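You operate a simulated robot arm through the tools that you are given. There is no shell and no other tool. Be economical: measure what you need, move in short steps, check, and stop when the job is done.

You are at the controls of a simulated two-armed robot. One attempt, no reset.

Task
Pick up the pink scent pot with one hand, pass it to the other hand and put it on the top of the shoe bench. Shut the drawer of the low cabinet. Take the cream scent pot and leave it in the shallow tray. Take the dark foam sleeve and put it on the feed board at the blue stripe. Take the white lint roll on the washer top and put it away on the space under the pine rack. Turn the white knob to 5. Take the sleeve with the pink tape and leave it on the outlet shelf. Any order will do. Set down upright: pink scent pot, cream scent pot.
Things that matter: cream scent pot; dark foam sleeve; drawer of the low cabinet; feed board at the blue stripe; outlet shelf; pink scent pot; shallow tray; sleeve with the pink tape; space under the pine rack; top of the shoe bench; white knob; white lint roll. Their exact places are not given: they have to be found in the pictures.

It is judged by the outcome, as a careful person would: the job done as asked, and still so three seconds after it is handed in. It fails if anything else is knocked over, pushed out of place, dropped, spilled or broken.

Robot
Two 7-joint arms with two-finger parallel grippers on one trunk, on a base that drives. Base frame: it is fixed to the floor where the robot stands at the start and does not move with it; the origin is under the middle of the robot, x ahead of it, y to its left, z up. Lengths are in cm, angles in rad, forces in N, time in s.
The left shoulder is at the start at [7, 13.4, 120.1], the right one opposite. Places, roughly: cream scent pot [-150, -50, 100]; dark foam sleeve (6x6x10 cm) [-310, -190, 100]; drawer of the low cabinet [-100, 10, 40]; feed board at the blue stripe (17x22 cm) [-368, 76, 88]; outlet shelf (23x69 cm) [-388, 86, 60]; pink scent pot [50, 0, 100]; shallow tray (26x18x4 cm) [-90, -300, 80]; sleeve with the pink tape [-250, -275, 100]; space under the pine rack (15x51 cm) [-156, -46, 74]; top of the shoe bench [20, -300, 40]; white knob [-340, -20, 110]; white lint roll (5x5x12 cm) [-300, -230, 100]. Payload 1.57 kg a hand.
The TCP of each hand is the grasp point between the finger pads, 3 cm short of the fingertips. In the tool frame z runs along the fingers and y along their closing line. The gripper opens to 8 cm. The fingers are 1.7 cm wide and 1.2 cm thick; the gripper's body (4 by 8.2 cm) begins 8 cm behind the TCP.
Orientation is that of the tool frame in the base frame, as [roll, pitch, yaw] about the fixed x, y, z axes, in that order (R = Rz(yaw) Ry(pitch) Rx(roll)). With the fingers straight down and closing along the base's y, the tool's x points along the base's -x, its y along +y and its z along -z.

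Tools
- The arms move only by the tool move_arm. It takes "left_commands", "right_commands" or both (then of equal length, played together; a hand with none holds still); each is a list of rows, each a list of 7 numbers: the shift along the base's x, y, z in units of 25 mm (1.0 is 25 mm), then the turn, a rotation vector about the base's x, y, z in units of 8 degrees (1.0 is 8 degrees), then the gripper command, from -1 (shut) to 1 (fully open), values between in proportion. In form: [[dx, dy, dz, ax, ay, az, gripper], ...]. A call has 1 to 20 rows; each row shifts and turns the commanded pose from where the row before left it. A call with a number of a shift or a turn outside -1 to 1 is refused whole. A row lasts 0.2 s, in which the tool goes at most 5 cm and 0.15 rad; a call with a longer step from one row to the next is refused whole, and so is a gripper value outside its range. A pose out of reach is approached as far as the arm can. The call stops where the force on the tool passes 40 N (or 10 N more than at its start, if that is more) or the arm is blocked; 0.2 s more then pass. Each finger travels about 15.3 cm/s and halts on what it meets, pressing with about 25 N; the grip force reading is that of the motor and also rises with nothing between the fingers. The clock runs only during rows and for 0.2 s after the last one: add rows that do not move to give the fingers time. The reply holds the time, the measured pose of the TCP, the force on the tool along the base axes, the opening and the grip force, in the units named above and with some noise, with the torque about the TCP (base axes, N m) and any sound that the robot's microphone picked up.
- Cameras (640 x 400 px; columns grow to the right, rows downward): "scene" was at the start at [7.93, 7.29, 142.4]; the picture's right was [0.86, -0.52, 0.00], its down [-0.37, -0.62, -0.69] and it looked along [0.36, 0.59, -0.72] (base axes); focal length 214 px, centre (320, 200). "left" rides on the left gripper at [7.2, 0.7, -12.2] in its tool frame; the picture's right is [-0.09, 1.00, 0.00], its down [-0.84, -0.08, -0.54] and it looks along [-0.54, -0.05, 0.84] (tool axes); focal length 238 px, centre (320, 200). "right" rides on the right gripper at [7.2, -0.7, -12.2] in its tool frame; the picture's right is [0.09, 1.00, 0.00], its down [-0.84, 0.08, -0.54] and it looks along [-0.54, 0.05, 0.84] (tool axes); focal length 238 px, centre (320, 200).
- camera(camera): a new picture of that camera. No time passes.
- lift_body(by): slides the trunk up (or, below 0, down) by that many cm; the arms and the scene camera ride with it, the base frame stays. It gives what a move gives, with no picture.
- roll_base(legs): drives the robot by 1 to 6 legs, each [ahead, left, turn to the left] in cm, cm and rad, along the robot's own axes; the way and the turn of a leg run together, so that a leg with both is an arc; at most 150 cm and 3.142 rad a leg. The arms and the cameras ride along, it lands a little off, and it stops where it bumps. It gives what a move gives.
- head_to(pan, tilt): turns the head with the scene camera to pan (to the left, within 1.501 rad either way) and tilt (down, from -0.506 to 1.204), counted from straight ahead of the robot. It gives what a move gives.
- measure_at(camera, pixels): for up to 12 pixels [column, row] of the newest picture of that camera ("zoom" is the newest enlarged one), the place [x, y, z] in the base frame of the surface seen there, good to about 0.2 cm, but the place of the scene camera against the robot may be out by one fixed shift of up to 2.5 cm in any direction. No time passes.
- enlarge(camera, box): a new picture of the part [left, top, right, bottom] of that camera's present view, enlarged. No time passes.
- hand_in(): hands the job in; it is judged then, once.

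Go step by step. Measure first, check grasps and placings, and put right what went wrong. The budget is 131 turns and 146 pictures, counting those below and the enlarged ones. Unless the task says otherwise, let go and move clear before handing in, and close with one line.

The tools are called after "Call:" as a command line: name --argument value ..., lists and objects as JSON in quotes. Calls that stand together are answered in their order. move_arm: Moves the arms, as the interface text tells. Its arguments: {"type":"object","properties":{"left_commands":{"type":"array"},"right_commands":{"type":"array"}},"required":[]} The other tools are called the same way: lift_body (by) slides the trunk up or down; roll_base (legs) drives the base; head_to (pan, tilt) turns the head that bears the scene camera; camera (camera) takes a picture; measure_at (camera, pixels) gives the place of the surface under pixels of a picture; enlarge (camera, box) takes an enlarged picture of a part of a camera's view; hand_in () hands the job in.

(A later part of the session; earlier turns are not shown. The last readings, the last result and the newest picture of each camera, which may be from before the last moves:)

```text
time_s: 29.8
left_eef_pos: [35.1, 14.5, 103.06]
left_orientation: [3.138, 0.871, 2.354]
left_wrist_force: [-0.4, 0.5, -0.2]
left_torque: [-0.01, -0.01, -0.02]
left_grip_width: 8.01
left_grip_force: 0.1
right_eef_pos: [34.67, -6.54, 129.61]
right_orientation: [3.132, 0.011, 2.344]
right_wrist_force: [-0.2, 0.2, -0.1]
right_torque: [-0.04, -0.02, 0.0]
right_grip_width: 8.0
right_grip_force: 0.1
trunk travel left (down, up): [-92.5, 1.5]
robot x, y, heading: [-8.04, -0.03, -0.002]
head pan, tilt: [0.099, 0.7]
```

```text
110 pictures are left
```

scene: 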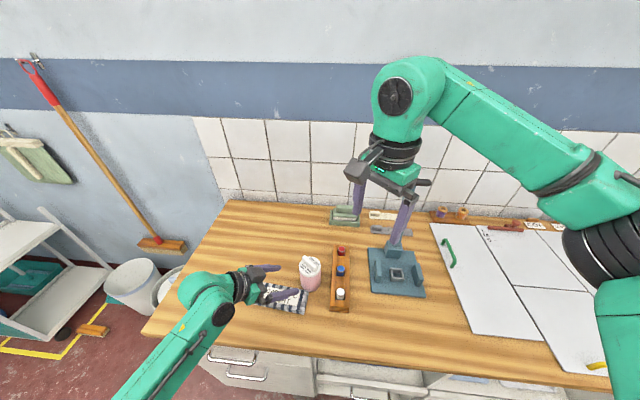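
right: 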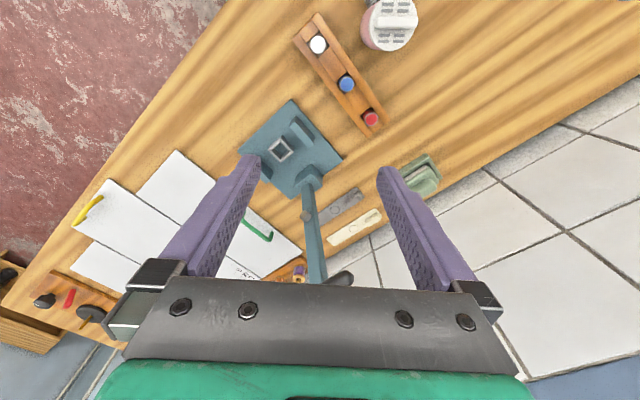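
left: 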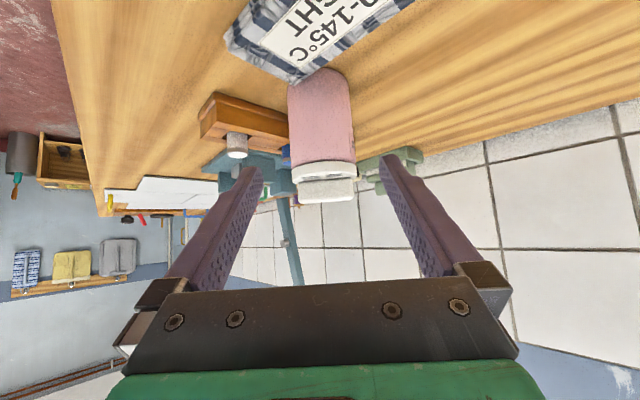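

The bag lies close to the pot's near side. I measure pot and bag edges in the left picture before going in.

Call:
measure_at --camera "left" --pixels '[[298, 110], [320, 110], [343, 110], [320, 140], [296, 76], [318, 66], [260, 70], [338, 60], [360, 35], [285, 82], [290, 40]]'

Call:
enlarge --camera "left" --box '[220, 0, 420, 125]'

```text
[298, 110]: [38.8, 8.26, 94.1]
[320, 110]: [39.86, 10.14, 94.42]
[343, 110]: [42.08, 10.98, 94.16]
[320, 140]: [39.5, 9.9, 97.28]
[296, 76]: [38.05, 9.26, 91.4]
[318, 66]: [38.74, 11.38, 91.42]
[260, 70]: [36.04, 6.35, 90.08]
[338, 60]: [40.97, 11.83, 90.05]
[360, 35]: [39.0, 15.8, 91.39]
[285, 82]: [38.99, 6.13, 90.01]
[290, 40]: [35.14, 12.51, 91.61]
```

```text
3.20 times, centred on (320, 62) of left
```

zoom: 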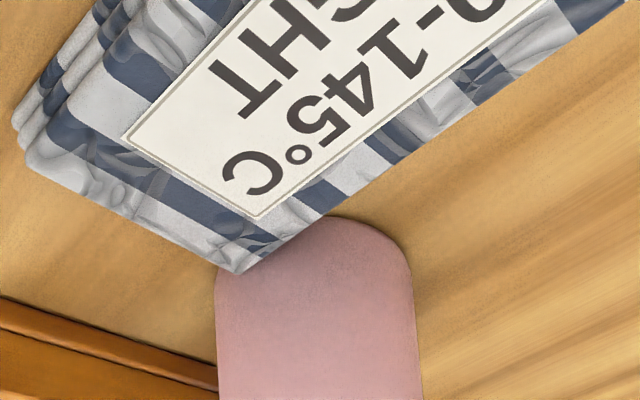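

Pot centre (41.95, 7.8); bag top only 91.6, under the fingers' path. Go in along the axis and grip at 3 cm above the base.

Call:
move_arm --left_commands '[[0, 0, -0.7, 0, 0, 0, 1], [0.483, -0.471, -0.569, 0, 0, 0, 1], [0.483, -0.471, -0.569, 0, 0, 0, 1], [0.483, -0.471, -0.569, 0, 0, 0, 1], [0.483, -0.471, -0.569, 0, 0, 0, 1], [0.483, -0.471, -0.569, 0, 0, 0, 1], [0, 0, 0, 0, 0, 0, 1], [0, 0, 0, 0, 0, 0, -1], [0, 0, 0, 0, 0, 0, -1], [0, 0, 0, 0, 0, 0, -1]]'

Call:
camera --camera "left"

```text
time_s: 32.0
left_eef_pos: [41.29, 8.69, 94.03]
left_orientation: [3.139, 0.87, 2.356]
left_wrist_force: [-0.5, 0.9, 0.0]
left_torque: [0.01, -0.01, 0.0]
left_grip_width: 6.47
left_grip_force: 24.8
right_eef_pos: [34.68, -6.68, 129.6]
right_orientation: [3.135, 0.01, 2.345]
right_wrist_force: [0.8, 0.1, -0.2]
right_torque: [0.0, -0.01, -0.02]
right_grip_width: 7.99
right_grip_force: 0.0
trunk travel left (down, up): [-92.5, 1.5]
robot x, y, heading: [-7.72, -0.01, -0.001]
head pan, tilt: [0.099, 0.7]
```

```text
108 pictures are left
```

left: 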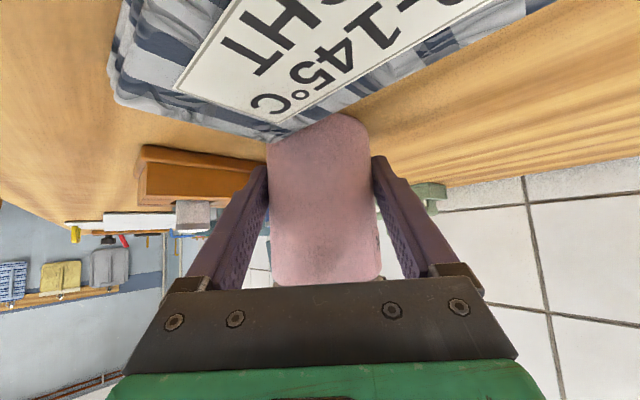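

Gripped at 6.47. Lift 14 cm, then bring the right hand over the pot.

Call:
move_arm --left_commands '[[0, 0, 0.8, 0, 0, 0, -1], [0, 0, 0.8, 0, 0, 0, -1], [0, 0, 0.8, 0, 0, 0, -1], [0, 0, 0.8, 0, 0, 0, -1], [0, 0, 0.8, 0, 0, 0, -1], [0, 0, 0.8, 0, 0, 0, -1], [0, 0, 0.8, 0, 0, 0, -1], [0, 0, 0, 0, 0, 0, -1], [0, 0, 0, 0, 0, 0, -1], [0, 0, 0, 0, 0, 0, -1], [0, 0, 0, 0, 0, 0, -1], [0, 0, 0, 0, 0, 0, -1], [0, 0, 0, 0, 0, 0, -1], [0, 0, 0, 0, 0, 0, -1], [0, 0, 0, 0, 0, 0, -1]]' --right_commands '[[0, 0, 0, 0, 0, 0, 1], [0, 0, 0, 0, 0, 0, 1], [0, 0, 0, 0, 0, 0, 1], [0, 0, 0, 0, 0, 0, 1], [0, 0, 0, 0, 0, 0, 1], [0, 0, 0, 0, 0, 0, 1], [0, 0, 0, 0, 0, 0, 1], [0.42, 0.823, -0.3, 0, 0, 0, 1], [0.42, 0.823, -0.4, 0, 0, 0, 1], [0.42, 0.823, -0.4, 0, 0, 0, 1], [0.42, 0.823, -0.4, 0, 0, 0, 1], [0.42, 0.823, -0.4, 0, 0, 0, 1], [0.42, 0.823, -0.4, 0, 0, 0, 1], [0.42, 0.823, -0.4, 0, 0, 0, 1], [0, 0, 0, 0, 0, 0, 1]]'

Call:
camera --camera "right"

Call:
camera --camera "scene"

```text
time_s: 35.2
left_eef_pos: [41.07, 8.44, 108.14]
left_orientation: [3.138, 0.871, 2.355]
left_wrist_force: [-0.5, 0.2, -0.3]
left_torque: [0.01, 0.02, 0.01]
left_grip_width: 6.46
left_grip_force: 24.9
right_eef_pos: [42.08, 7.87, 123.06]
right_orientation: [3.134, 0.011, 2.344]
right_wrist_force: [-0.1, -0.5, -0.4]
right_torque: [0.04, -0.01, 0.02]
right_grip_width: 8.01
right_grip_force: 0.0
trunk travel left (down, up): [-92.5, 1.5]
robot x, y, heading: [-7.75, -0.01, -0.0]
head pan, tilt: [0.099, 0.7]
```

```text
107 pictures are left
```

right: 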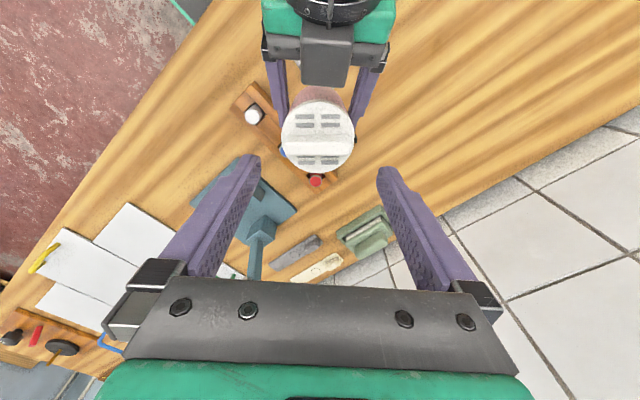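

```text
106 pictures are left
```

scene: 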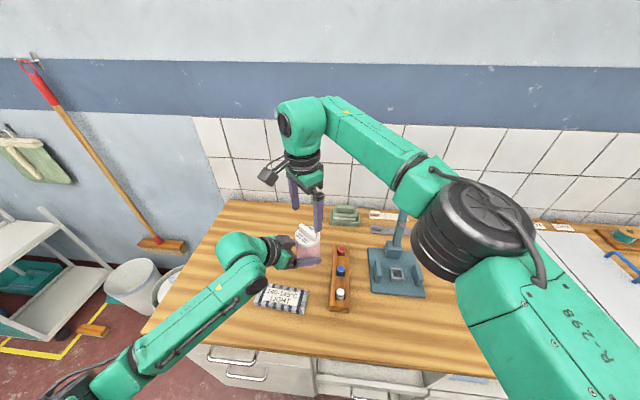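

Lid is centred (col 318); the right hand reaches well. Descend 10 cm and close.

Call:
move_arm --right_commands '[[-0.07, -0.08, -0.9, 0, 0, 0, 1], [0, 0, -0.9, 0, 0, 0, 1], [0, 0, -0.9, 0, 0, 0, 1], [0, 0, -0.9, 0, 0, 0, 1], [0, 0, -0.46, 0, 0, 0, 1], [0, 0, 0, 0, 0, 0, 1], [0, 0, 0, 0, 0, 0, -1], [0, 0, 0, 0, 0, 0, -1], [0, 0, 0, 0, 0, 0, -1]]'

Call:
camera --camera "right"

Call:
camera --camera "left"

```text
time_s: 37.2
left_eef_pos: [41.11, 8.42, 108.13]
left_orientation: [-3.141, 0.872, 2.353]
left_wrist_force: [-13.9, -8.0, 4.3]
left_torque: [0.49, -0.54, -0.2]
left_grip_width: 6.49
left_grip_force: 24.8
right_eef_pos: [41.83, 7.6, 112.64]
right_orientation: [3.131, 0.009, 2.344]
right_wrist_force: [14.0, 8.0, -5.0]
right_torque: [-0.14, -0.09, -0.02]
right_grip_width: 6.52
right_grip_force: 25.0
trunk travel left (down, up): [-92.5, 1.5]
robot x, y, heading: [-7.79, -0.2, -0.0]
head pan, tilt: [0.099, 0.7]
```

```text
105 pictures are left
```

right: 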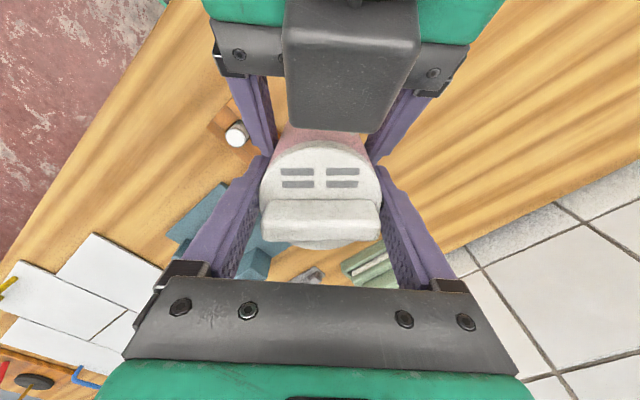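

```text
104 pictures are left
```

left: 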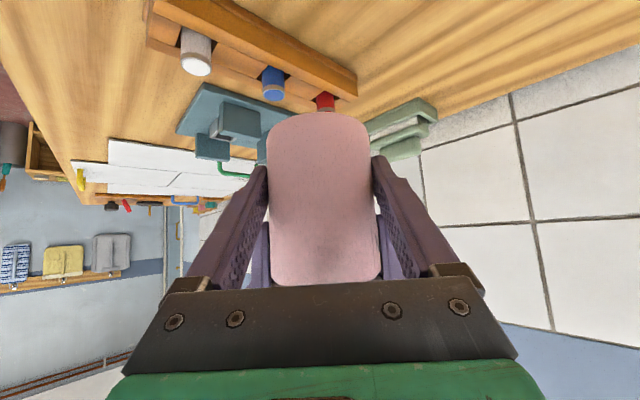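

Both grip (6.49/6.52). Open the left hand only, then a 2.5 cm test retreat.

Call:
move_arm --left_commands '[[0, 0, 0, 0, 0, 0, 0.8], [0, 0, 0, 0, 0, 0, 1], [0, 0, 0, 0, 0, 0, 1], [-0.27, 0.27, 0.32, 0, 0, 0, 1], [-0.27, 0.27, 0.32, 0, 0, 0, 1]]' --right_commands '[[0, 0, 0, 0, 0, 0, -1], [0, 0, 0, 0, 0, 0, -1], [0, 0, 0, 0, 0, 0, -1], [0, 0, 0, 0, 0, 0, -1], [0, 0, 0, 0, 0, 0, -1]]'

Call:
camera --camera "right"

```text
time_s: 38.4
left_eef_pos: [39.63, 9.91, 109.73]
left_orientation: [3.141, 0.871, 2.355]
left_wrist_force: [0.7, 0.3, 0.2]
left_torque: [0.02, 0.01, -0.05]
left_grip_width: 7.98
left_grip_force: 0.2
right_eef_pos: [41.9, 7.63, 112.7]
right_orientation: [3.133, 0.011, 2.343]
right_wrist_force: [0.0, 0.4, -0.1]
right_torque: [-0.05, 0.01, 0.01]
right_grip_width: 6.52
right_grip_force: 24.8
trunk travel left (down, up): [-92.5, 1.5]
robot x, y, heading: [-8.09, -0.13, -0.003]
head pan, tilt: [0.099, 0.7]
```

```text
103 pictures are left
```

right: 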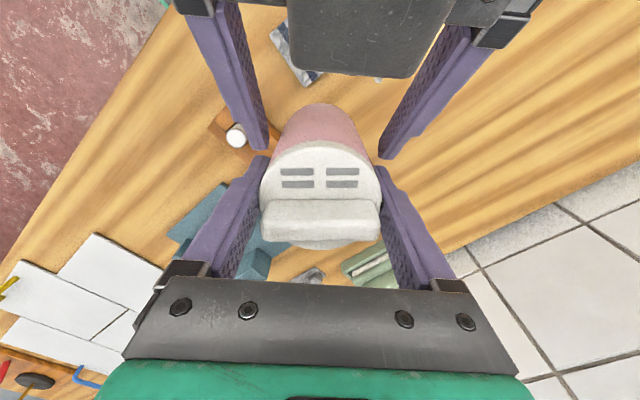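

The pot stays in the right hand (6.52). Withdraw the left hand horizontally the rest of the way.

Call:
move_arm --left_commands '[[-0.5, 0.5, 0, 0, 0, 0, 1], [-0.5, 0.5, 0, 0, 0, 0, 1], [-0.4, 0.7, 0, 0, 0, 0, 1], [-0.2, 0.9, 0, 0, 0, 0, 1], [0, 0.9, 0, 0, 0, 0, 1]]'

Call:
camera --camera "scene"

Call:
camera --camera "left"

```text
time_s: 39.6
left_eef_pos: [36.04, 18.91, 109.88]
left_orientation: [3.139, 0.873, 2.352]
left_wrist_force: [-0.8, 0.3, -1.0]
left_torque: [0.01, 0.03, 0.04]
left_grip_width: 8.01
left_grip_force: 0.0
right_eef_pos: [41.81, 7.66, 112.75]
right_orientation: [3.133, 0.01, 2.344]
right_wrist_force: [0.3, 0.4, 0.3]
right_torque: [-0.03, 0.04, 0.01]
right_grip_width: 6.5
right_grip_force: 24.7
trunk travel left (down, up): [-92.5, 1.5]
robot x, y, heading: [-7.94, -0.05, -0.001]
head pan, tilt: [0.099, 0.7]
```

```text
102 pictures are left
```

scene: 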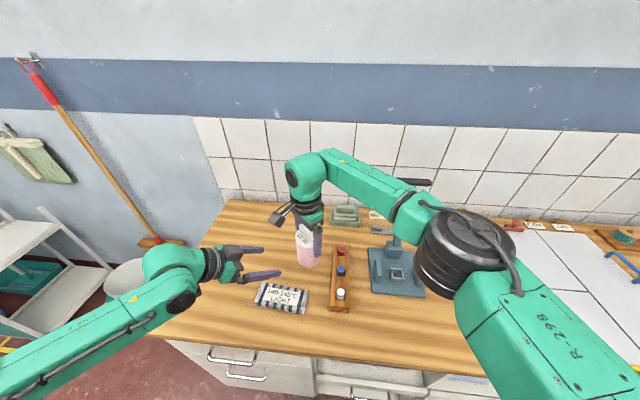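

```text
101 pictures are left
```

left: 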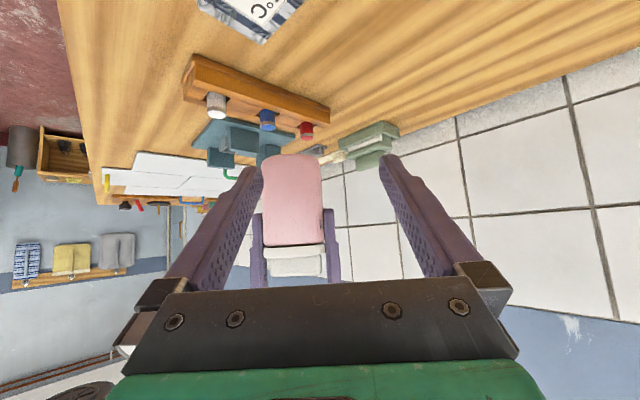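

The hand-over is done. Now fold both arms: straighten the left tool to vertical and pull the right hand with the pot in.

Call:
move_arm --left_commands '[[0, 0.2, 0.4, 0, 0, 0.9375, 1], [0, 0.2, 0.4, 0, 0, 0.9375, 1], [0, 0.2, 0.4, 0, 0, 0.9375, 1], [0, 0.2, 0.4, 0, 0, 0.9375, 1], [0, 0.2, 0.4, 0, 0, 0.9375, 1], [0, 0.2, 0.4, 0, 0, 0.9375, 1], [-0.2, 0.2, 0.3, 0, 0.893, 0, 1], [-0.2, 0.2, 0.3, 0, 0.893, 0, 1], [-0.2, 0.2, 0.3, 0, 0.893, 0, 1], [-0.2, 0.2, 0.3, 0, 0.893, 0, 1], [-0.2, 0.2, 0, 0, 0.893, 0, 1], [-0.2, 0.2, 0, 0, 0.893, 0, 1], [-0.2, 0.2, 0, 0, 0.893, 0, 1]]' --right_commands '[[-0.1, -0.1, 0.3, 0, 0, 0, -1], [-0.3, -0.3, 0.3, 0, 0, 0, -1], [-0.3, -0.3, 0.3, 0, 0, 0, -1], [-0.3, -0.3, 0.3, 0, 0, 0, -1], [-0.3, -0.3, 0.3, 0, 0, 0, -1], [-0.3, -0.3, 0, 0, 0, 0, -1], [-0.3, -0.3, 0, 0, 0, 0, -1], [-0.3, -0.3, 0, 0, 0, 0, -1], [-0.3, -0.3, 0, 0, 0, 0, -1], [-0.3, -0.3, 0, 0, 0, 0, -1], [-0.3, -0.3, 0, 0, 0, 0, -1], [-0.3, -0.3, 0, 0, 0, 0, -1], [-0.3, -0.3, 0, 0, 0, 0, -1]]'

Call:
roll_base --legs '[[-40, 0, 0]]'

Call:
head_to --pan -1.3 --tilt 0.45

Call:
camera --camera "scene"

Call:
camera --camera "right"

```text
time_s: 42.4
left_eef_pos: [35.22, 24.68, 118.57]
left_orientation: [-3.071, 0.113, 3.058]
left_wrist_force: [0.9, -0.2, 0.5]
left_torque: [-0.02, 0.01, 0.02]
left_grip_width: 8.01
left_grip_force: 0.0
left hand out of reach, approached as far as the arm can: row 4, 5, 6, 7, 9, 10
right_eef_pos: [32.72, -1.67, 116.38]
right_orientation: [3.135, 0.01, 2.345]
right_wrist_force: [0.6, 0.3, -1.3]
right_torque: [-0.02, 0.0, 0.01]
right_grip_width: 6.53
right_grip_force: 25.2
trunk travel left (down, up): [-92.5, 1.5]
robot x, y, heading: [-7.27, -0.0, -0.001]
head pan, tilt: [0.099, 0.7]
```

```text
time_s: 44.9
left_eef_pos: [-4.3, 24.53, 118.66]
left_orientation: [-3.074, 0.114, 3.057]
left_wrist_force: [-0.4, -0.3, -0.5]
left_torque: [0.01, 0.03, 0.03]
left_grip_width: 8.02
left_grip_force: 0.1
right_eef_pos: [-6.76, -1.66, 116.39]
right_orientation: [3.136, 0.01, 2.344]
right_wrist_force: [-0.4, -0.4, -1.0]
right_torque: [0.01, 0.03, -0.04]
right_grip_width: 6.53
right_grip_force: 25.2
trunk travel left (down, up): [-92.5, 1.5]
robot x, y, heading: [-47.31, 0.12, -0.003]
head pan, tilt: [0.099, 0.7]
```

```text
time_s: 46.4
left_eef_pos: [-4.53, 24.61, 118.63]
left_orientation: [-3.072, 0.117, 3.056]
left_wrist_force: [0.0, 0.4, 1.0]
left_torque: [0.04, -0.01, -0.01]
left_grip_width: 8.02
left_grip_force: 0.0
right_eef_pos: [-7.07, -1.72, 116.5]
right_orientation: [3.134, 0.011, 2.344]
right_wrist_force: [-0.2, -0.4, -1.7]
right_torque: [0.03, 0.01, -0.03]
right_grip_width: 6.53
right_grip_force: 25.1
trunk travel left (down, up): [-92.5, 1.5]
robot x, y, heading: [-48.07, 0.09, 0.001]
head pan, tilt: [-1.3, 0.45]
```

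```text
100 pictures are left
```

scene: 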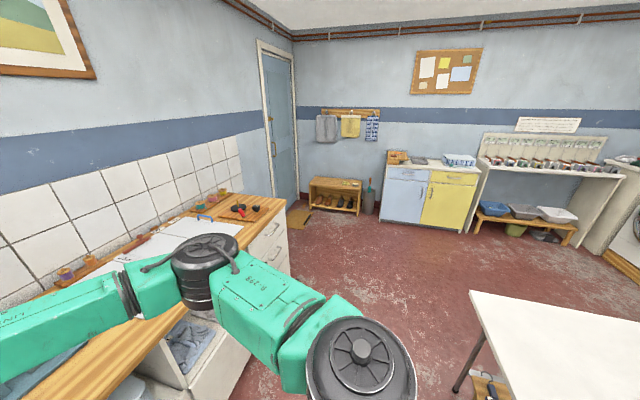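

```text
99 pictures are left
```

right: 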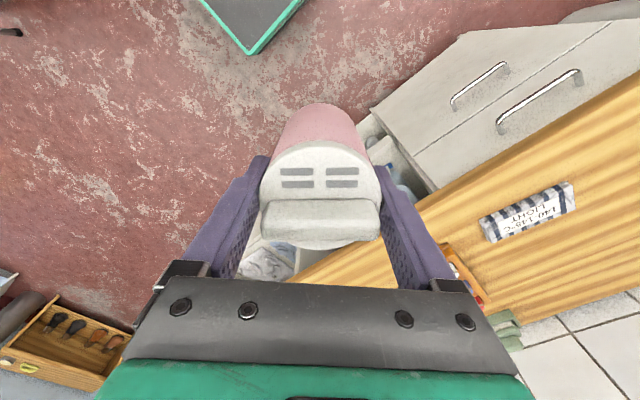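

Bench at (335,185), blue/yellow cabinet at (430,175), white table at right. I measure the landmarks for driving.

Call:
measure_at --camera "scene" --pixels '[[335, 183], [312, 180], [360, 187], [350, 213], [400, 160], [425, 162], [460, 161], [475, 292], [600, 330], [270, 205], [290, 270], [368, 200]]'

Call:
enlarge --camera "scene" --box '[290, 140, 390, 220]'

Call:
enlarge --camera "scene" --box '[370, 130, 640, 280]'

```text
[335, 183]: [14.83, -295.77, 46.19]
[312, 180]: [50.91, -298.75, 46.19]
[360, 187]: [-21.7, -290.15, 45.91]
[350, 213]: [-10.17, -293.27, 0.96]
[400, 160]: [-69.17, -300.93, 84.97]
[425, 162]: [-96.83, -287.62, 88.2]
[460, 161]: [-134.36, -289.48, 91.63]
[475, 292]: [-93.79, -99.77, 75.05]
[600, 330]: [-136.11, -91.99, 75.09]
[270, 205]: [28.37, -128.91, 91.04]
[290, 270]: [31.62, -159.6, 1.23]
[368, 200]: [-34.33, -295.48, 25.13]
```

```text
5.00 times, centred on (340, 180) of scene
```

zoom: 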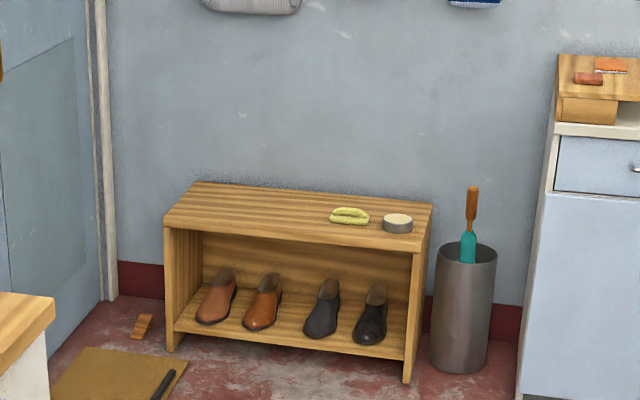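

```text
2.37 times, centred on (505, 205) of scene
```

zoom: 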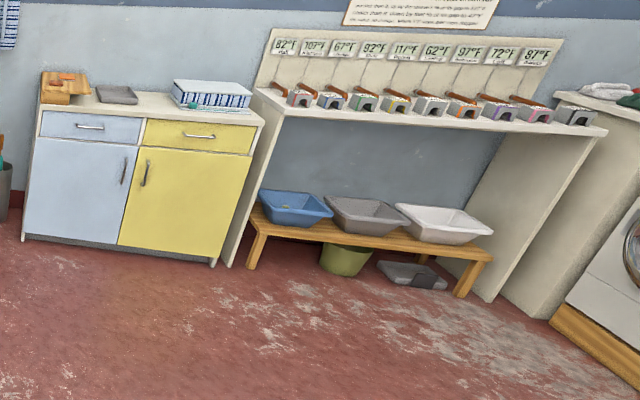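

Bench top is z≈45, x -22..51, y -285..-315, its left part free; grey shallow tray lies on the blue/yellow cabinet. Turn right and drive to y≈-195, then look.

Call:
roll_base --legs '[[0, 0, -1.571], [150, 0, 0], [40, 20, 0]]'

Call:
head_to --pan 0.2 --tilt 0.7

Call:
camera --camera "scene"

```text
time_s: 59.8
left_eef_pos: [8.09, -228.21, 118.67]
left_orientation: [-3.073, 0.115, 1.536]
left_wrist_force: [-0.1, -0.5, -0.4]
left_torque: [-0.02, -0.01, 0.0]
left_grip_width: 8.0
left_grip_force: 0.1
right_eef_pos: [-18.13, -227.04, 116.69]
right_orientation: [3.131, 0.01, 0.822]
right_wrist_force: [0.4, -0.4, 0.3]
right_torque: [-0.01, 0.0, -0.02]
right_grip_width: 6.52
right_grip_force: 24.5
trunk travel left (down, up): [-92.5, 1.5]
robot x, y, heading: [-18.68, -186.76, -1.519]
head pan, tilt: [-1.3, 0.45]
```

```text
time_s: 61.4
left_eef_pos: [8.28, -228.46, 118.51]
left_orientation: [-3.073, 0.116, 1.535]
left_wrist_force: [-1.4, -0.1, 0.3]
left_torque: [0.02, -0.03, 0.02]
left_grip_width: 8.02
left_grip_force: 0.2
right_eef_pos: [-18.15, -227.28, 116.61]
right_orientation: [3.133, 0.01, 0.823]
right_wrist_force: [0.4, -0.1, -0.5]
right_torque: [0.01, -0.04, 0.0]
right_grip_width: 6.49
right_grip_force: 25.0
trunk travel left (down, up): [-92.5, 1.5]
robot x, y, heading: [-18.5, -186.67, -1.522]
head pan, tilt: [0.201, 0.7]
```

```text
96 pictures are left
```

scene: 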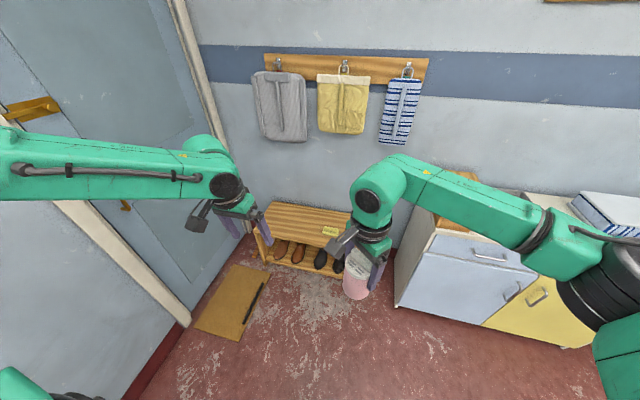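

Mat edge is at (268,270); bench top visible at (300,220). Measure these.

Call:
measure_at --camera "scene" --pixels '[[268, 268], [238, 340], [262, 290], [290, 215], [275, 205], [328, 231], [262, 232], [330, 215], [410, 300]]'

```text
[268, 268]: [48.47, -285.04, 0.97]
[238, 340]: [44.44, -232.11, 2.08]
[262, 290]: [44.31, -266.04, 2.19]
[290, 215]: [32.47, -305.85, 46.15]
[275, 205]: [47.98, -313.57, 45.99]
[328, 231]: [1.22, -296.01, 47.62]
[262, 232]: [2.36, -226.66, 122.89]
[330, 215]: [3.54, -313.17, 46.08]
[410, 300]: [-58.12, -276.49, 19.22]
```

Mat edge x≈45, bench clear. Drive to about (10, -248) squarely facing the bench.

Call:
roll_base --legs '[[0, 0, -0.05], [61, 28, 0]]'

Call:
head_to --pan 0.1 --tilt 1.0

Call:
camera --camera "scene"

Call:
camera --camera "right"

```text
time_s: 65.5
left_eef_pos: [33.67, -290.58, 118.6]
left_orientation: [-3.073, 0.117, 1.485]
left_wrist_force: [-0.1, -0.7, -0.3]
left_torque: [-0.02, 0.0, -0.02]
left_grip_width: 7.99
left_grip_force: 0.1
right_eef_pos: [7.44, -288.05, 116.42]
right_orientation: [3.132, 0.011, 0.774]
right_wrist_force: [0.4, -0.5, -0.7]
right_torque: [0.03, 0.0, -0.02]
right_grip_width: 6.5
right_grip_force: 25.0
trunk travel left (down, up): [-92.5, 1.5]
robot x, y, heading: [9.26, -247.74, -1.568]
head pan, tilt: [0.201, 0.7]
```

```text
time_s: 66.3
left_eef_pos: [33.6, -290.62, 118.6]
left_orientation: [-3.07, 0.113, 1.485]
left_wrist_force: [-0.2, 0.0, 0.0]
left_torque: [0.0, -0.01, -0.01]
left_grip_width: 7.97
left_grip_force: 0.1
right_eef_pos: [7.37, -288.24, 116.39]
right_orientation: [3.136, 0.011, 0.772]
right_wrist_force: [0.6, -0.3, -0.6]
right_torque: [0.01, 0.0, 0.01]
right_grip_width: 6.52
right_grip_force: 24.7
trunk travel left (down, up): [-92.5, 1.5]
robot x, y, heading: [9.21, -247.81, -1.572]
head pan, tilt: [0.099, 1.0]
```

```text
95 pictures are left
```

scene: 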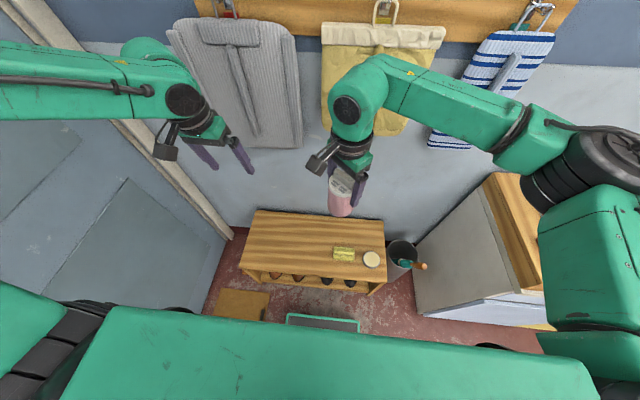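

```text
94 pictures are left
```

right: 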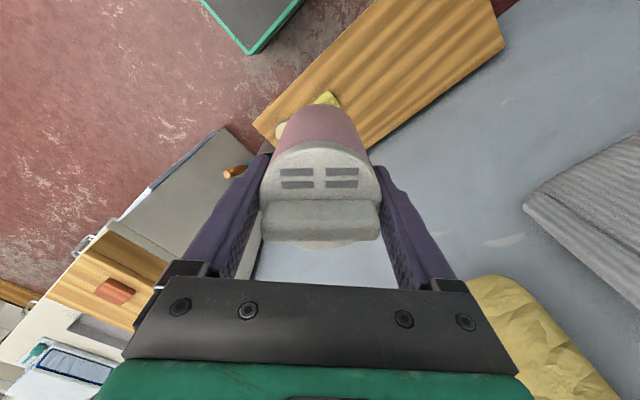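

Clear view. Move the pot over (18.5, -300.5), shift the left hand away, then lower the trunk 45 cm.

Call:
move_arm --left_commands '[[0.6, 0.6, 0, 0, 0, 0, 1], [0.6, 0.6, 0, 0, 0, 0, 1], [0.6, 0.6, 0, 0, 0, 0, 1], [0.6, 0.6, 0, 0, 0, 0, 1], [0.6, 0.6, 0, 0, 0, 0, 1], [0.6, 0.6, 0, 0, 0, 0, 1]]' --right_commands '[[0, 0, 0, 0, 0, 0, -1], [0.87, -0.97, 0, 0, 0, 0, -1], [0.87, -0.97, 0, 0, 0, 0, -1], [0.87, -0.97, 0, 0, 0, 0, -1], [0.87, -0.97, 0, 0, 0, 0, -1], [0.87, -0.97, 0, 0, 0, 0, -1]]'

Call:
lift_body --by -45

Call:
camera --camera "right"

Call:
camera --camera "scene"

Call:
measure_at --camera "right" --pixels '[[320, 90], [270, 90], [400, 110], [440, 60], [400, 150], [320, 60]]'

```text
time_s: 67.7
left_eef_pos: [42.89, -281.72, 118.64]
left_orientation: [-3.069, 0.116, 1.484]
left_wrist_force: [0.5, 0.2, -0.4]
left_torque: [-0.03, 0.02, 0.01]
left_grip_width: 8.02
left_grip_force: 0.0
right_eef_pos: [18.47, -300.65, 117.73]
right_orientation: [3.097, 0.025, 0.775]
right_wrist_force: [0.0, 0.7, -1.2]
right_torque: [0.0, 0.02, 0.02]
right_grip_width: 6.51
right_grip_force: 24.7
right hand out of reach, approached as far as the arm can: row 6
trunk travel left (down, up): [-92.5, 1.5]
robot x, y, heading: [9.54, -248.0, -1.573]
head pan, tilt: [0.099, 1.0]
```

```text
refused: -45 is not a number from -40 to 40
```

```text
93 pictures are left
```

right: 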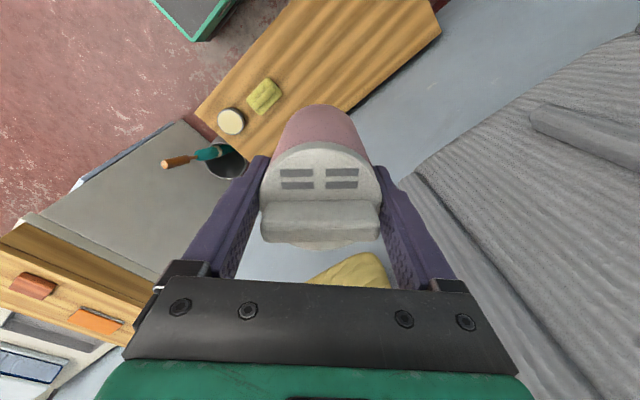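

```text
92 pictures are left
```

scene: 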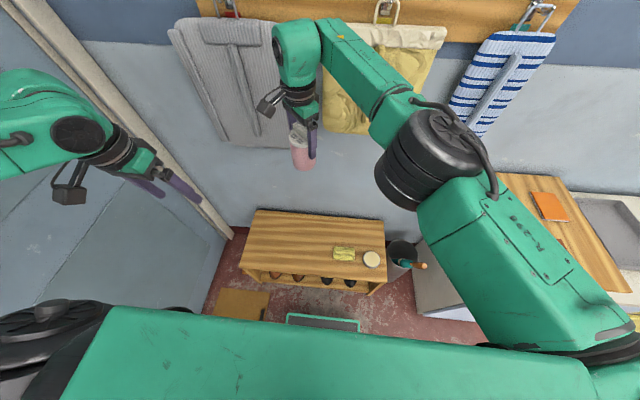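

```text
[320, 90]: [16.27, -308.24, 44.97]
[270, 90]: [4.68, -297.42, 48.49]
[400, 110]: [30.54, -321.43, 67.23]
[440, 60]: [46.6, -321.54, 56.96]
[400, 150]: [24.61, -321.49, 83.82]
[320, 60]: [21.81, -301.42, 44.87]
```

Bench top is z 44.9 at the pot's spot. Lower the trunk in two steps (40 then 18), which leaves the pot's base about 6 cm over the bench.

Call:
lift_body --by -40

Call:
camera --camera "scene"

Call:
lift_body --by -18

Call:
camera --camera "right"

Call:
camera --camera "scene"

```text
time_s: 71.5
left_eef_pos: [42.74, -281.81, 78.69]
left_orientation: [-3.073, 0.115, 1.484]
left_wrist_force: [-1.2, -0.5, 0.4]
left_torque: [0.01, -0.01, 0.02]
left_grip_width: 8.02
left_grip_force: 0.1
right_eef_pos: [18.12, -300.82, 77.56]
right_orientation: [3.095, 0.023, 0.773]
right_wrist_force: [0.5, -0.8, -1.5]
right_torque: [0.01, 0.02, 0.03]
right_grip_width: 6.46
right_grip_force: 25.0
trunk travel left (down, up): [-52.5, 41.5]
robot x, y, heading: [9.96, -248.2, -1.57]
head pan, tilt: [0.099, 1.0]
```

```text
91 pictures are left
```

scene: 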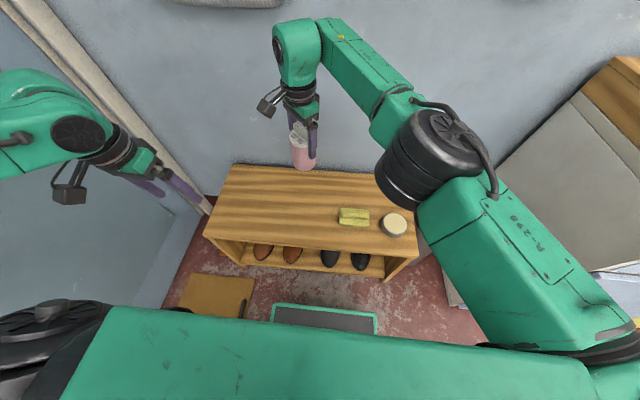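

```text
time_s: 73.5
left_eef_pos: [42.7, -281.73, 60.56]
left_orientation: [-3.071, 0.117, 1.485]
left_wrist_force: [0.1, 0.3, -0.9]
left_torque: [-0.03, -0.01, 0.01]
left_grip_width: 8.01
left_grip_force: 0.0
right_eef_pos: [18.25, -300.66, 59.66]
right_orientation: [3.098, 0.022, 0.773]
right_wrist_force: [1.0, 0.1, -1.3]
right_torque: [-0.01, 0.01, 0.01]
right_grip_width: 6.5
right_grip_force: 24.6
trunk travel left (down, up): [-34.5, 59.5]
robot x, y, heading: [9.14, -247.56, -1.568]
head pan, tilt: [0.099, 1.0]
```

```text
90 pictures are left
```

right: 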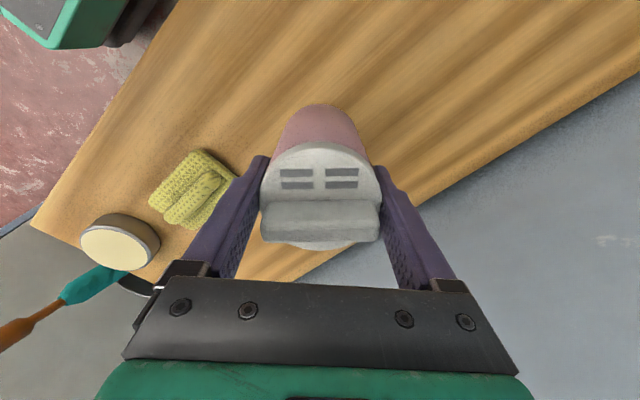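

```text
89 pictures are left
```

scene: 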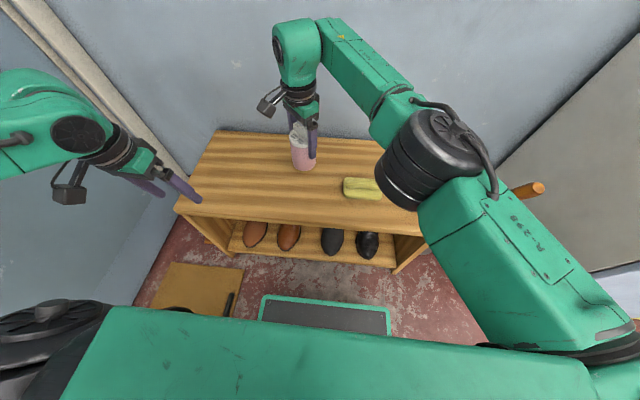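

Base about 6 cm above the bench. Level the hand (2° off) and lower, slowly at the end.

Call:
move_arm --right_commands '[[0, 0.2, -0.5, 0.12, 0.05, 0, -1], [0, 0.2, -0.5, 0.12, 0.05, 0, -1], [0, 0, -0.5, 0, 0, 0, -1], [0, 0, -0.4, 0, 0, 0, -1], [0, 0, -0.2, 0, 0, 0, -1], [0, 0, -0.1, 0, 0, 0, -1], [0, 0, 0, 0, 0, 0, -1]]'

Call:
camera --camera "scene"

Call:
enlarge --camera "scene" --box '[230, 80, 390, 200]'

```text
time_s: 75.1
left_eef_pos: [42.63, -281.81, 60.62]
left_orientation: [-3.072, 0.117, 1.486]
left_wrist_force: [0.2, 0.0, 0.8]
left_torque: [-0.03, -0.02, -0.02]
left_grip_width: 8.01
left_grip_force: 0.1
right_eef_pos: [18.26, -299.7, 54.12]
right_orientation: [3.13, 0.01, 0.774]
right_wrist_force: [-0.7, -0.7, -1.3]
right_torque: [0.01, -0.01, -0.01]
right_grip_width: 6.5
right_grip_force: 25.2
trunk travel left (down, up): [-34.5, 59.5]
robot x, y, heading: [9.06, -247.68, -1.572]
head pan, tilt: [0.099, 1.0]
```

```text
88 pictures are left
```

scene: 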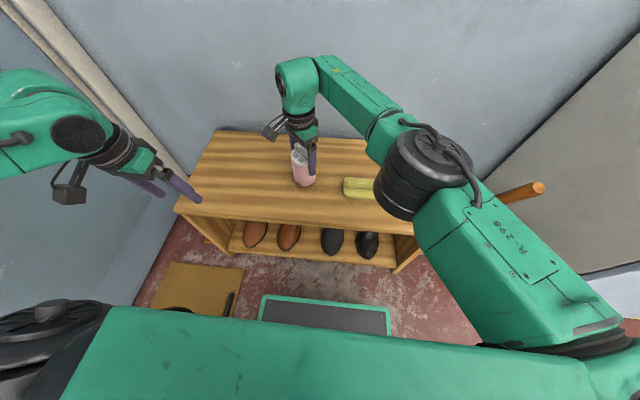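

```text
3.33 times, centred on (310, 140) of scene
```

zoom: 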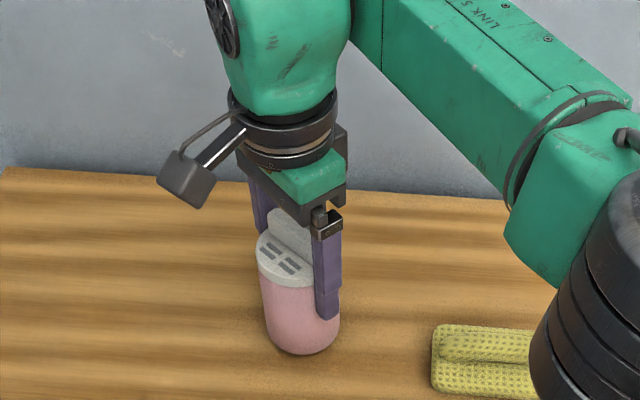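

Almost down; step 2 mm at a time and watch the force.

Call:
move_arm --right_commands '[[0, 0, -0.08, 0, 0, 0, -1], [0, 0, -0.08, 0, 0, 0, -1], [0, 0, 0, 0, 0, 0, -1]]'

```text
time_s: 75.9
left_eef_pos: [42.7, -281.76, 60.61]
left_orientation: [-3.071, 0.115, 1.486]
left_wrist_force: [0.3, -0.6, 0.1]
left_torque: [-0.05, 0.03, -0.01]
left_grip_width: 8.0
left_grip_force: 0.1
right_eef_pos: [18.21, -299.58, 53.7]
right_orientation: [3.129, 0.01, 0.775]
right_wrist_force: [-0.4, 0.7, -0.8]
right_torque: [0.01, 0.03, 0.01]
right_grip_width: 6.51
right_grip_force: 25.1
trunk travel left (down, up): [-34.5, 59.5]
robot x, y, heading: [9.13, -248.16, -1.568]
head pan, tilt: [0.099, 1.0]
```

Call:
move_arm --right_commands '[[0, 0, -0.08, 0, 0, 0, -1], [0, 0, -0.08, 0, 0, 0, -1], [0, 0, 0, 0, 0, 0, -1]]'

Call:
enlarge --camera "scene" --box '[270, 140, 350, 200]'

```text
time_s: 76.7
left_eef_pos: [42.72, -281.66, 60.8]
left_orientation: [-3.073, 0.119, 1.484]
left_wrist_force: [-0.5, -0.3, 0.7]
left_torque: [0.0, 0.01, -0.01]
left_grip_width: 8.02
left_grip_force: 0.1
right_eef_pos: [18.22, -299.67, 53.58]
right_orientation: [3.126, 0.013, 0.771]
right_wrist_force: [-0.6, -5.6, 21.3]
right_torque: [0.2, 0.28, 0.07]
right_grip_width: 6.48
right_grip_force: 25.0
trunk travel left (down, up): [-34.5, 59.5]
robot x, y, heading: [8.81, -248.08, -1.572]
head pan, tilt: [0.099, 1.0]
```

```text
6.67 times, centred on (310, 170) of scene
```

zoom: 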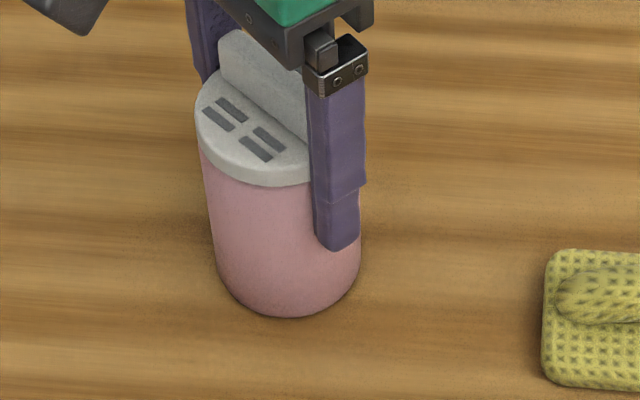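

Contact (21 N). Open, then rise straight up.

Call:
move_arm --right_commands '[[0, 0, 0.06, 0, 0, 0, -1], [0, 0, 0, 0, 0, 0, 0.9], [0, 0, 0, 0, 0, 0, 1], [0, 0, 0, 0, 0, 0, 1], [0, 0, 0.5, 0, 0, 0, 1], [0, 0, 0.8, 0, 0, 0, 1], [0, 0, 0.9, 0, 0, 0, 1], [0, 0, 0.9, 0, 0, 0, 1], [0, 0, 0.9, 0, 0, 0, 1]]'

Call:
enlarge --camera "scene" --box '[250, 90, 410, 210]'

Call:
camera --camera "right"

```text
time_s: 78.7
left_eef_pos: [42.7, -281.91, 60.73]
left_orientation: [-3.072, 0.116, 1.484]
left_wrist_force: [-0.4, 0.2, -0.4]
left_torque: [0.0, 0.0, -0.03]
left_grip_width: 8.02
left_grip_force: 0.1
right_eef_pos: [18.06, -299.83, 63.56]
right_orientation: [3.128, 0.01, 0.773]
right_wrist_force: [-0.2, 0.6, -0.1]
right_torque: [0.0, 0.01, 0.01]
right_grip_width: 7.98
right_grip_force: 0.0
trunk travel left (down, up): [-34.5, 59.5]
robot x, y, heading: [9.07, -247.48, -1.568]
head pan, tilt: [0.099, 1.0]
```

```text
3.33 times, centred on (330, 150) of scene
```

zoom: 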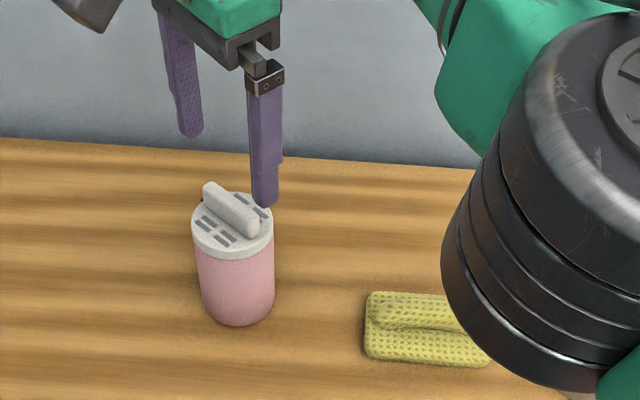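

```text
84 pictures are left
```

right: 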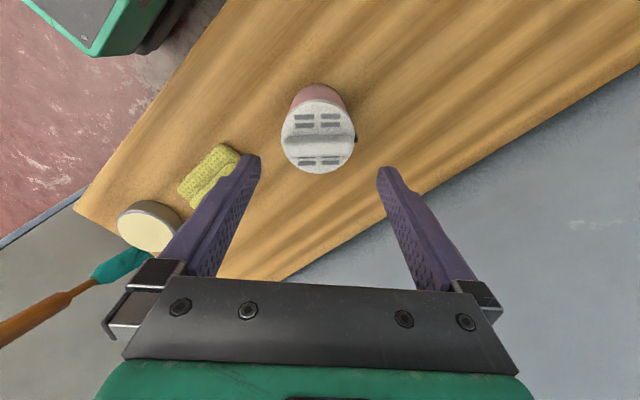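

The pink pot stands upright on the bench. A quick zoom on its dial mark at (355,136).

Call:
enlarge --camera "right" --box '[270, 75, 370, 180]'

Call:
lift_body --by 40

Call:
lift_body --by 18

Call:
roll_base --legs '[[-50, 0, 0]]'

Call:
head_to --pan -0.9 --tilt 0.6

Call:
camera --camera "scene"

```text
3.81 times, centred on (320, 128) of right
```

zoom: 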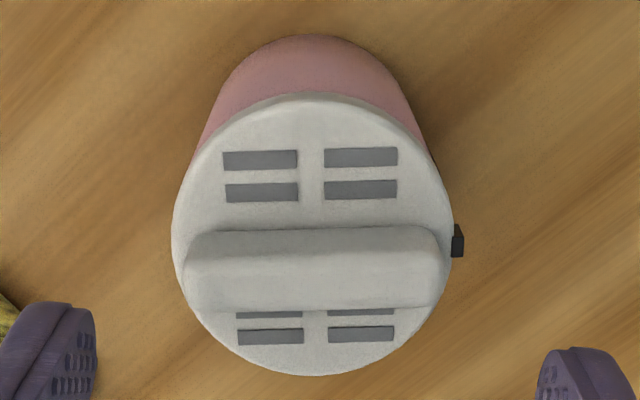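

```text
time_s: 82.5
left_eef_pos: [42.67, -281.81, 100.54]
left_orientation: [-3.071, 0.116, 1.485]
left_wrist_force: [-0.6, 1.6, 0.0]
left_torque: [-0.03, -0.02, 0.02]
left_grip_width: 8.0
left_grip_force: 0.2
right_eef_pos: [18.17, -299.82, 103.55]
right_orientation: [3.129, 0.011, 0.771]
right_wrist_force: [-0.1, 0.5, 0.4]
right_torque: [0.01, 0.02, -0.01]
right_grip_width: 8.0
right_grip_force: 0.1
trunk travel left (down, up): [-74.5, 19.5]
robot x, y, heading: [9.09, -247.27, -1.568]
head pan, tilt: [0.099, 1.0]
```

```text
time_s: 84.5
left_eef_pos: [42.62, -281.83, 118.68]
left_orientation: [-3.071, 0.116, 1.486]
left_wrist_force: [0.3, -0.3, 0.1]
left_torque: [-0.02, 0.02, -0.02]
left_grip_width: 7.98
left_grip_force: 0.1
right_eef_pos: [18.19, -299.71, 121.62]
right_orientation: [3.131, 0.011, 0.775]
right_wrist_force: [0.6, 0.0, 0.1]
right_torque: [0.02, 0.04, 0.02]
right_grip_width: 7.99
right_grip_force: 0.1
trunk travel left (down, up): [-92.5, 1.5]
robot x, y, heading: [9.02, -247.23, -1.571]
head pan, tilt: [0.099, 1.0]
```

```text
time_s: 87.5
left_eef_pos: [42.7, -232.37, 118.59]
left_orientation: [-3.072, 0.112, 1.48]
left_wrist_force: [-0.1, 0.3, -0.2]
left_torque: [0.02, -0.01, -0.01]
left_grip_width: 8.01
left_grip_force: 0.0
right_eef_pos: [18.08, -250.11, 121.45]
right_orientation: [3.133, 0.009, 0.768]
right_wrist_force: [0.1, 0.1, -0.8]
right_torque: [0.0, 0.02, 0.01]
right_grip_width: 7.99
right_grip_force: 0.0
trunk travel left (down, up): [-92.5, 1.5]
robot x, y, heading: [9.02, -197.62, -1.574]
head pan, tilt: [0.099, 1.0]
```

```text
time_s: 88.8
left_eef_pos: [42.71, -232.06, 118.64]
left_orientation: [-3.072, 0.116, 1.482]
left_wrist_force: [0.0, -0.1, -0.3]
left_torque: [-0.02, -0.01, 0.03]
left_grip_width: 8.0
left_grip_force: 0.1
right_eef_pos: [18.06, -250.01, 121.54]
right_orientation: [3.13, 0.012, 0.767]
right_wrist_force: [0.8, -0.7, 0.8]
right_torque: [0.0, 0.0, 0.02]
right_grip_width: 8.01
right_grip_force: 0.1
trunk travel left (down, up): [-92.5, 1.5]
robot x, y, heading: [9.63, -197.39, -1.575]
head pan, tilt: [-0.901, 0.6]
```

```text
82 pictures are left
```

scene: 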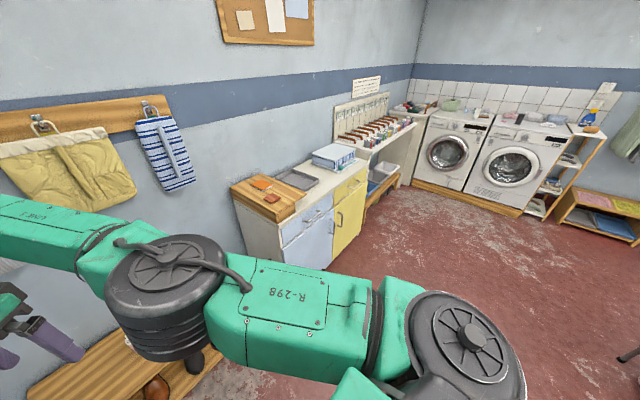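

Pink pot done. The washers are at the far right corner; I turn to face -x and drive along y≈-200 toward them.

Call:
roll_base --legs '[[0, 0, -1.571], [150, 0, 0], [70, 0, 0]]'

Call:
head_to --pan 0.0 --tilt 0.5

Call:
camera --camera "scene"

```text
time_s: 103.4
left_eef_pos: [-244.8, -227.55, 118.68]
left_orientation: [-3.072, 0.118, -0.105]
left_wrist_force: [0.6, 0.4, 0.0]
left_torque: [0.0, 0.01, 0.01]
left_grip_width: 7.98
left_grip_force: 0.0
right_eef_pos: [-262.3, -202.79, 121.64]
right_orientation: [3.128, 0.011, -0.818]
right_wrist_force: [0.1, 0.0, 0.9]
right_torque: [0.02, 0.04, -0.01]
right_grip_width: 7.99
right_grip_force: 0.0
trunk travel left (down, up): [-92.5, 1.5]
robot x, y, heading: [-210.28, -194.99, 3.12]
head pan, tilt: [-0.901, 0.6]
```

```text
time_s: 104.6
left_eef_pos: [-244.86, -227.7, 118.63]
left_orientation: [-3.071, 0.114, -0.106]
left_wrist_force: [0.4, 0.9, 0.3]
left_torque: [-0.02, 0.0, 0.0]
left_grip_width: 7.98
left_grip_force: 0.1
right_eef_pos: [-262.24, -202.81, 121.56]
right_orientation: [3.128, 0.01, -0.818]
right_wrist_force: [-0.1, 0.1, -0.7]
right_torque: [-0.01, 0.04, -0.02]
right_grip_width: 8.02
right_grip_force: 0.1
trunk travel left (down, up): [-92.5, 1.5]
robot x, y, heading: [-210.23, -194.53, 3.121]
head pan, tilt: [0.0, 0.499]
```

```text
81 pictures are left
```

scene: 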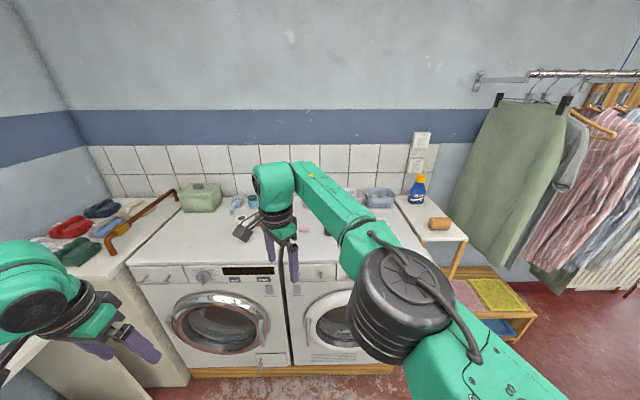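

The right arm hides the washer tops. I square up both hands and pull the right one aside.

Call:
move_arm --left_commands '[[0.2, 0, 0, -0.25, -0.41, 0.3, 1], [0.2, 0, 0, -0.25, -0.41, 0.3, 1], [0.2, 0, 0, 0, 0, 0, 1], [0, 0, 0, 0, 0, 0, 1], [0, 0, 0, 0, 0, 0, 1], [0, 0, 0, 0, 0, 0, 1], [0, 0, 0, 0, 0, 0, 1]]' --right_commands '[[0.9, 0.9, 0, 0, 0, 0.95, 1], [0.9, 0.9, 0, 0, 0, 0.95, 1], [0.9, 0.9, 0, 0, 0, 0.95, 1], [0.9, 0.9, 0, 0, 0, 0.95, 1], [0.9, 0.9, 0, 0, 0, 0.95, 1], [0.9, 0.9, 0, 0, 0, 0.95, 1], [0, 0.9, 0, 0, 0, 0, 1]]'

Call:
camera --camera "scene"

```text
time_s: 106.2
left_eef_pos: [-243.33, -227.49, 118.73]
left_orientation: [-3.136, -0.004, -0.027]
left_wrist_force: [1.1, -0.2, -0.6]
left_torque: [-0.02, -0.04, -0.03]
left_grip_width: 8.0
left_grip_force: 0.1
right_eef_pos: [-248.68, -186.8, 121.61]
right_orientation: [3.127, 0.01, -0.022]
right_wrist_force: [-0.8, 0.7, 0.0]
right_torque: [-0.01, 0.01, 0.03]
right_grip_width: 8.0
right_grip_force: 0.0
trunk travel left (down, up): [-92.5, 1.5]
robot x, y, heading: [-209.9, -195.04, 3.126]
head pan, tilt: [0.0, 0.499]
```

```text
80 pictures are left
```

scene: 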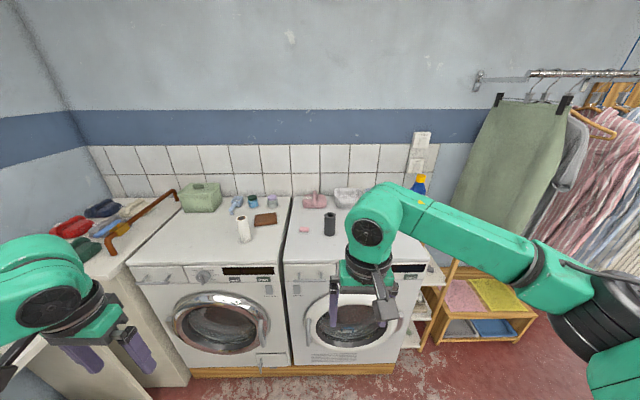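

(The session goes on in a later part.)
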